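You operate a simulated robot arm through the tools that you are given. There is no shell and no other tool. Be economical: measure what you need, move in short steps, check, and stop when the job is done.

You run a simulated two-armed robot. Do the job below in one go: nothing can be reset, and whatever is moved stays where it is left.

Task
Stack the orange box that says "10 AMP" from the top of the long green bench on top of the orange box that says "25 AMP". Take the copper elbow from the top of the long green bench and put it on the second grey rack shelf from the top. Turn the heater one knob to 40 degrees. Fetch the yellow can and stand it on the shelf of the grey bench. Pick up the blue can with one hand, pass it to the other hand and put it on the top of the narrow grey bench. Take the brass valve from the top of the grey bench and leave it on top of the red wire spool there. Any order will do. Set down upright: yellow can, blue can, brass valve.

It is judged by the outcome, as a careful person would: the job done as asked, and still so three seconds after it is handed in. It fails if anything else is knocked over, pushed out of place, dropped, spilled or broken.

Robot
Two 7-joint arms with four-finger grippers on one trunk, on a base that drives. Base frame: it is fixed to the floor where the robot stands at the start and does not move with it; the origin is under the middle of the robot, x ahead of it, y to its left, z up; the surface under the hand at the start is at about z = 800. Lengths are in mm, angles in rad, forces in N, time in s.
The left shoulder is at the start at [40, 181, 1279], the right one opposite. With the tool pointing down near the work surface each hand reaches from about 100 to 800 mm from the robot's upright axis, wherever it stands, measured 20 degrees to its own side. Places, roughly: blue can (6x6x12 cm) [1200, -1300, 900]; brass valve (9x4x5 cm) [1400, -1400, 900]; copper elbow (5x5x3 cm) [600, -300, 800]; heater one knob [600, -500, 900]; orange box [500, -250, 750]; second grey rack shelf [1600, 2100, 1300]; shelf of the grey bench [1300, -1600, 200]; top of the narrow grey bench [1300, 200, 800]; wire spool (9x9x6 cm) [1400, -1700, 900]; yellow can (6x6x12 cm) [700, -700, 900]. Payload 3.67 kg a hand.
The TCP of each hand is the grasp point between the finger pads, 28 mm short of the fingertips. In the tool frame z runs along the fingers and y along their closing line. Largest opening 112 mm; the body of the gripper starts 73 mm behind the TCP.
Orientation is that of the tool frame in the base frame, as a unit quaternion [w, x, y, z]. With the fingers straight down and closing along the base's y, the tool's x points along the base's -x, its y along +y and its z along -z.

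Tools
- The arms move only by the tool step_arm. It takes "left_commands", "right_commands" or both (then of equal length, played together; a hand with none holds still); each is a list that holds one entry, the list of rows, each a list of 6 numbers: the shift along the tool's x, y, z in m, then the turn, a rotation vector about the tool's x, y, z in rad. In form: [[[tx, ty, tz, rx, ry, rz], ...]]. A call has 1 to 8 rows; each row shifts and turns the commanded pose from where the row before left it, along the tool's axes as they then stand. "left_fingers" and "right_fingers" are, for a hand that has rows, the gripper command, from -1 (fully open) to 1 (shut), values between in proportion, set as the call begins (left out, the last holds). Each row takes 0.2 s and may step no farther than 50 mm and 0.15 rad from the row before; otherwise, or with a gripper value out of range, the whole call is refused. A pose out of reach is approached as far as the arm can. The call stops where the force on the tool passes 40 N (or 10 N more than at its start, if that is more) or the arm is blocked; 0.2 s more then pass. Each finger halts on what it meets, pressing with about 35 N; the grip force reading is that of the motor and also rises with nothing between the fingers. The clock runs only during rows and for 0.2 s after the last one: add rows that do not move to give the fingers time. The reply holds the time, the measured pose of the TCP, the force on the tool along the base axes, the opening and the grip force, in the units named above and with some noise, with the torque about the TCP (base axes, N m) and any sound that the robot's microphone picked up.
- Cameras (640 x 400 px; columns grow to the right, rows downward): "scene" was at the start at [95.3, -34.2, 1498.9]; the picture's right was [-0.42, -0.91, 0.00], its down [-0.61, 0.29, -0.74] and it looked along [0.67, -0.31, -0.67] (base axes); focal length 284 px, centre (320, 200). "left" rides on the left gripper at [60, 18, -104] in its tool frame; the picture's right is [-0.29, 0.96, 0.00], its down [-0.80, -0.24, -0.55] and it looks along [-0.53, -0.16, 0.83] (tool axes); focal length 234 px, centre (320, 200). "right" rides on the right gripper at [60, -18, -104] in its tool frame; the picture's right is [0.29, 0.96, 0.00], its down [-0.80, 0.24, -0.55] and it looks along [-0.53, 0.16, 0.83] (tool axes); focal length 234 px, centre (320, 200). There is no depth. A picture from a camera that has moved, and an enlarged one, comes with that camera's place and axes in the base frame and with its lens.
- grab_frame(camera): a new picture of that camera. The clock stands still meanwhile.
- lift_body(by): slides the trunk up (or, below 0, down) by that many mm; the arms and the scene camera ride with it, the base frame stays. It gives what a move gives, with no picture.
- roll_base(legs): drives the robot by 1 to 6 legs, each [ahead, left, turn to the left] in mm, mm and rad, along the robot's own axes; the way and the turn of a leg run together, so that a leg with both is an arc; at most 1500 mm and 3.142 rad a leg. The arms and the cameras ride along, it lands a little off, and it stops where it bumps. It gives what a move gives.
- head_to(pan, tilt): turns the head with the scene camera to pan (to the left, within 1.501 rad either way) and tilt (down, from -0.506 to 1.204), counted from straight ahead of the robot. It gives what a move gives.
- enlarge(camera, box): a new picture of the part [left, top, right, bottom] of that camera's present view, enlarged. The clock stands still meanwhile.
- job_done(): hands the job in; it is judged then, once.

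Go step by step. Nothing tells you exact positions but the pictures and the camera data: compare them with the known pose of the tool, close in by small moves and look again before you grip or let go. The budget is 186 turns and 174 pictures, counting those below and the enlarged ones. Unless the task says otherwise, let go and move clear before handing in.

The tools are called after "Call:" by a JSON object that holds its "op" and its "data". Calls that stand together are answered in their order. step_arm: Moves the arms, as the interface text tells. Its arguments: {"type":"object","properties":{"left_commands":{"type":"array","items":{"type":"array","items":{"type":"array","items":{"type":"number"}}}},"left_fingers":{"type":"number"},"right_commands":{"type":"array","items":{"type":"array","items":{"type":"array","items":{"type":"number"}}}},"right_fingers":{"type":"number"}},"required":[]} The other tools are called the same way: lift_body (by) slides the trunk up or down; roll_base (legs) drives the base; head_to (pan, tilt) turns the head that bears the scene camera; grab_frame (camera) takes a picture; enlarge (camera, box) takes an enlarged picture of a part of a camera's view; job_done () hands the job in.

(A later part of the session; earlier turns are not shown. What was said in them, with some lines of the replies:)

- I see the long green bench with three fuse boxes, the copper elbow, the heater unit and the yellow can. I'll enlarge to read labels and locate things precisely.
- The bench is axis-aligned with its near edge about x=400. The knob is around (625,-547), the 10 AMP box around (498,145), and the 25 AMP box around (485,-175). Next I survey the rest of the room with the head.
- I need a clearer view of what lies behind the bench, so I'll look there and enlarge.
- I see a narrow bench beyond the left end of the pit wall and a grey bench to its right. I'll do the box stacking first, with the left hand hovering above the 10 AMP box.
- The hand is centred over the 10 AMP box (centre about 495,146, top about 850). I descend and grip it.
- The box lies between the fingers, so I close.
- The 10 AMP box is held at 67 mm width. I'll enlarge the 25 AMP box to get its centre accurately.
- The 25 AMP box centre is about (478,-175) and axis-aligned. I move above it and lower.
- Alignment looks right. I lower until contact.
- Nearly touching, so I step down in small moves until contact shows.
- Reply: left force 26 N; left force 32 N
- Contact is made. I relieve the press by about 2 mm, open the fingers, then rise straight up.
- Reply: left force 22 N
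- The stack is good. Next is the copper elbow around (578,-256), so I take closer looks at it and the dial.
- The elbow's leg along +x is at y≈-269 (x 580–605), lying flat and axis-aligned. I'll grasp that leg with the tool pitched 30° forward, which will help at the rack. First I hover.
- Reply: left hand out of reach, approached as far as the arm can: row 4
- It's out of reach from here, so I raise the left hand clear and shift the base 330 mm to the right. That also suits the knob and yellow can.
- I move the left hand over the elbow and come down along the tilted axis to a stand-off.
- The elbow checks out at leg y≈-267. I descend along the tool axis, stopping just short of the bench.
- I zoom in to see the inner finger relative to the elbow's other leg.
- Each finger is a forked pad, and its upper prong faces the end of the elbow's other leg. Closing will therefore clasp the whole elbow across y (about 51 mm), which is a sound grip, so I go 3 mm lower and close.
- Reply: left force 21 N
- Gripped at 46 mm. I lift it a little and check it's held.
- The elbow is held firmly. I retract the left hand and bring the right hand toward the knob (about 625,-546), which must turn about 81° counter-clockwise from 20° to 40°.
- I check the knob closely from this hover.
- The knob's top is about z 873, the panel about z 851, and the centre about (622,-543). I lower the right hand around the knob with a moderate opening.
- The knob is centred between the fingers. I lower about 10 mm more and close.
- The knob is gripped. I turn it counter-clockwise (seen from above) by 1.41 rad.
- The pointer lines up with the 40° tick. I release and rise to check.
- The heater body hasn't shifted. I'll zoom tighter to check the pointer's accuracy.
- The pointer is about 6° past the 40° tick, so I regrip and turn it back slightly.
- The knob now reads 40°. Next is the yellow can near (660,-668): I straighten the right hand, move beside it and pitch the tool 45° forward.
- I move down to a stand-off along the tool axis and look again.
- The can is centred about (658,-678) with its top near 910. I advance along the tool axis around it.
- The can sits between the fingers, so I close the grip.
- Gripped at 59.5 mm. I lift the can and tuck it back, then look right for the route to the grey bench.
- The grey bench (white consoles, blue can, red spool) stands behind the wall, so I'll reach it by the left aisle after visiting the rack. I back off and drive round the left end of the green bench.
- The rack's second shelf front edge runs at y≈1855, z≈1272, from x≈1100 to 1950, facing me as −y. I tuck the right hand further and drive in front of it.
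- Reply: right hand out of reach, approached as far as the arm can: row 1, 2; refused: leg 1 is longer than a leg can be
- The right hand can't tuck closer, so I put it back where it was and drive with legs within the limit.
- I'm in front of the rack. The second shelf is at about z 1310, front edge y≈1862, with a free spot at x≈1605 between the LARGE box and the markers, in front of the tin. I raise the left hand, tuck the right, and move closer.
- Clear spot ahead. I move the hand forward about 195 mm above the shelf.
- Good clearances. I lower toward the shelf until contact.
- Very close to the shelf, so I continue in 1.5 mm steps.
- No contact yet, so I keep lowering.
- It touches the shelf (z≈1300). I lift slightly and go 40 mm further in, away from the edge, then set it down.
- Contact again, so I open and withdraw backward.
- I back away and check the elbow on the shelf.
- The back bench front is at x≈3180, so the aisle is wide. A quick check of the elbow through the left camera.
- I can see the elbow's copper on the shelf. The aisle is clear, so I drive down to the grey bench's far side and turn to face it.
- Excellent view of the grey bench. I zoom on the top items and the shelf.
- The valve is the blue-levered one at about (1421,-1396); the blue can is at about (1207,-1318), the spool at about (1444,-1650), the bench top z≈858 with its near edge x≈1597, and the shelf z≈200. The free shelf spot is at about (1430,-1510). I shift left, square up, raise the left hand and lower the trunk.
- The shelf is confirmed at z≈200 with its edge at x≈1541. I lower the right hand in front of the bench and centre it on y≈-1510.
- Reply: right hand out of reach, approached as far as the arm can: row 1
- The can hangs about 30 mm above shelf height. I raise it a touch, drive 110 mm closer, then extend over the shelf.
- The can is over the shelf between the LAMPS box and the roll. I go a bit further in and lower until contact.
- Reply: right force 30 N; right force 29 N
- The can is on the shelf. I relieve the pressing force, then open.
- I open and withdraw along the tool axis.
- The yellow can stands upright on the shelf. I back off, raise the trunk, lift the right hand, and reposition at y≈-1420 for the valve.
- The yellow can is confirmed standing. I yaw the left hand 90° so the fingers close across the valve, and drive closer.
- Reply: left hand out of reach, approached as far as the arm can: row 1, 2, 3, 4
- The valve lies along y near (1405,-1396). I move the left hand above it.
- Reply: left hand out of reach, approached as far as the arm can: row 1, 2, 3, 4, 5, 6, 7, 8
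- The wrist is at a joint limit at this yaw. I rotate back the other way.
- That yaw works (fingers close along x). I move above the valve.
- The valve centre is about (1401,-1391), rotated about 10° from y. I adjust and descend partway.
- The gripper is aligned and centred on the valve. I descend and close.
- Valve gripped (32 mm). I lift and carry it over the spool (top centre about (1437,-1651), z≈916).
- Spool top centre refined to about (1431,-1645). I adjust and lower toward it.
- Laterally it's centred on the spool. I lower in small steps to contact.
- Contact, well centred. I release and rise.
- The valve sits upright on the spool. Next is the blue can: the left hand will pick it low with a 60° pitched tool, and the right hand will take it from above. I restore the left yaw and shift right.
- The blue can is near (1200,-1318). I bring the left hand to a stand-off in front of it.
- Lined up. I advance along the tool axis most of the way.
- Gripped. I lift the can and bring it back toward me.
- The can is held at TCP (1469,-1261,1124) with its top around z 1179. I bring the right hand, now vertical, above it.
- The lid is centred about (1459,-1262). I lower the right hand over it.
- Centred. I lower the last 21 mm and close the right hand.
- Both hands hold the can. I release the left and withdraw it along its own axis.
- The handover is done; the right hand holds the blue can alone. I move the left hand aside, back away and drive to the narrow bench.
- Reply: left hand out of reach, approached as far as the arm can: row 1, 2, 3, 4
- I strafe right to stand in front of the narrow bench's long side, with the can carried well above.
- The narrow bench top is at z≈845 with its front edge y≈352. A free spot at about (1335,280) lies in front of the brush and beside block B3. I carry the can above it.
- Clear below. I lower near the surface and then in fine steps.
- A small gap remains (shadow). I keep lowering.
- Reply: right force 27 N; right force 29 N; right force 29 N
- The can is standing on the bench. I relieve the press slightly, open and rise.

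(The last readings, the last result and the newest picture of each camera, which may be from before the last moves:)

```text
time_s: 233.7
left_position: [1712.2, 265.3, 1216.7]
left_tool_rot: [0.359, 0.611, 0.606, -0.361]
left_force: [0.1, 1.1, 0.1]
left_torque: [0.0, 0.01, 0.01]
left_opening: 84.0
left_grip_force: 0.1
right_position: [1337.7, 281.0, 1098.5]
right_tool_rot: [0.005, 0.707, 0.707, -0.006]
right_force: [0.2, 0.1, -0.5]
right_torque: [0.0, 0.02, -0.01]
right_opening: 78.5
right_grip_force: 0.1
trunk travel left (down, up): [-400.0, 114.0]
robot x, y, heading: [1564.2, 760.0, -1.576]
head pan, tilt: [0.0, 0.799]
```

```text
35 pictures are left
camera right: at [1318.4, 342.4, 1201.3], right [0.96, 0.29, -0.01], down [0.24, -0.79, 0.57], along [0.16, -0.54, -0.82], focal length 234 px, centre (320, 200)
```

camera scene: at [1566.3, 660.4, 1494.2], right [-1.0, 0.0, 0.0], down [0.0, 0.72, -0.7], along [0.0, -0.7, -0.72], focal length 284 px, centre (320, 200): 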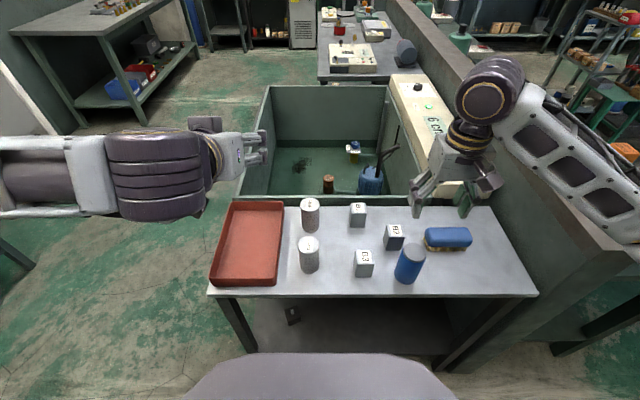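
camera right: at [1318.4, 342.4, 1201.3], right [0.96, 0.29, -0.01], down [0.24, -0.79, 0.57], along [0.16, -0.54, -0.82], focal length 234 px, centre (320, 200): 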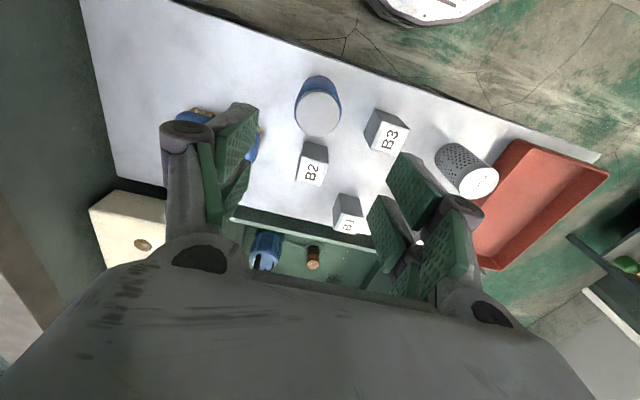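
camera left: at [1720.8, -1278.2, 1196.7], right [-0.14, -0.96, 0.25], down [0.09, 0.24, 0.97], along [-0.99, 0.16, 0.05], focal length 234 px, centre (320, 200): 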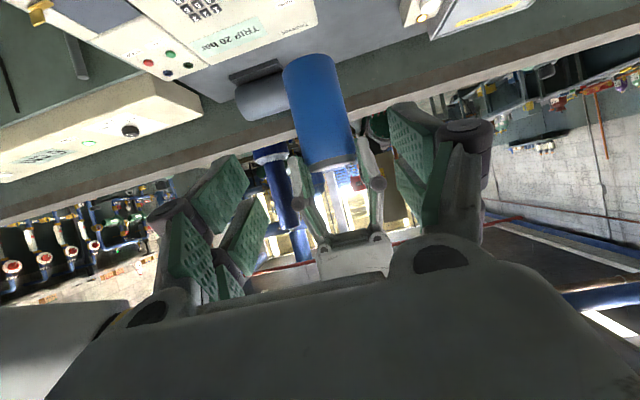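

The blue can stands upright on the narrow bench. I back off and turn to verify the elbow on the rack before handing in.

Call:
{"op": "roll_base", "data": {"legs": [[-230, 0, 0], [0, 0, 3.1]]}}

Call:
{"op": "head_to", "data": {"pan": 0.0, "tilt": 0.25}}

Call:
{"op": "grab_frame", "data": {"camera": "scene"}}

```text
time_s: 243.4
left_position: [1452.2, 1490.6, 1216.2]
left_tool_rot: [0.371, -0.588, 0.629, 0.348]
left_force: [-0.6, 0.9, 0.5]
left_torque: [0.0, -0.01, 0.03]
left_opening: 84.2
left_grip_force: 0.1
right_position: [1825.6, 1454.6, 1097.5]
right_tool_rot: [0.006, -0.686, 0.727, 0.006]
right_force: [0.2, 0.4, -0.6]
right_torque: [0.01, 0.03, -0.04]
right_opening: 78.4
right_grip_force: 0.0
trunk travel left (down, up): [-400.0, 114.0]
robot x, y, heading: [1570.0, 986.3, 1.509]
head pan, tilt: [0.0, 0.799]
```

```text
time_s: 244.4
left_position: [1451.7, 1490.0, 1217.5]
left_tool_rot: [0.371, -0.588, 0.629, 0.348]
left_force: [-0.3, -1.0, -0.7]
left_torque: [0.0, -0.01, 0.02]
left_opening: 84.0
left_grip_force: 0.1
right_position: [1824.7, 1453.7, 1097.1]
right_tool_rot: [0.006, -0.686, 0.727, 0.006]
right_force: [-0.5, -0.6, -0.4]
right_torque: [0.03, 0.02, 0.04]
right_opening: 78.3
right_grip_force: 0.1
trunk travel left (down, up): [-400.0, 114.0]
robot x, y, heading: [1564.8, 989.1, 1.509]
head pan, tilt: [0.0, 0.25]
```

```text
34 pictures are left
camera scene: at [1573.2, 1103.3, 1543.2], right [1.0, -0.06, 0.0], down [-0.01, -0.25, -0.97], along [0.06, 0.97, -0.25], focal length 284 px, centre (320, 200)
```

scene: 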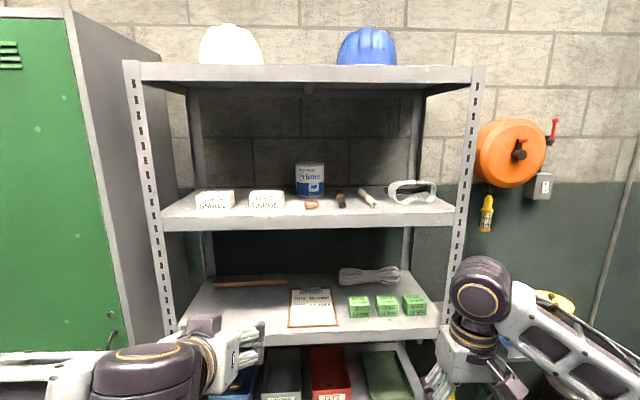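

The elbow rests on the second shelf from the top in front of the tin. Everything asked is in place and both hands are empty and clear, so I hand in.

Call:
{"op": "job_done", "data": {}}

```text
The job is handed in.
```

I finished all six parts of the job and handed it in, with both hands empty and clear.

- **Orange boxes:** the "10 AMP" box is stacked on the "25 AMP" box on the long green bench.
- **Copper elbow:** it is on the second rack shelf from the top. I checked it once more just before handing in.
- **Heater one knob:** the pointer lines up with the 40° mark. My first turn went about 6° too far, so I turned it back.
- **Yellow can:** it stands upright on the shelf of the grey bench.
- **Blue can:** I picked it up with the left hand, passed it to the right, and stood it upright on the narrow grey bench.
- **Brass valve:** it sits upright on top of the red wire spool.

I saw nothing knocked over, dropped or pushed out of place. I did not go back to look at the orange boxes, knob, yellow can or valve after leaving each one.
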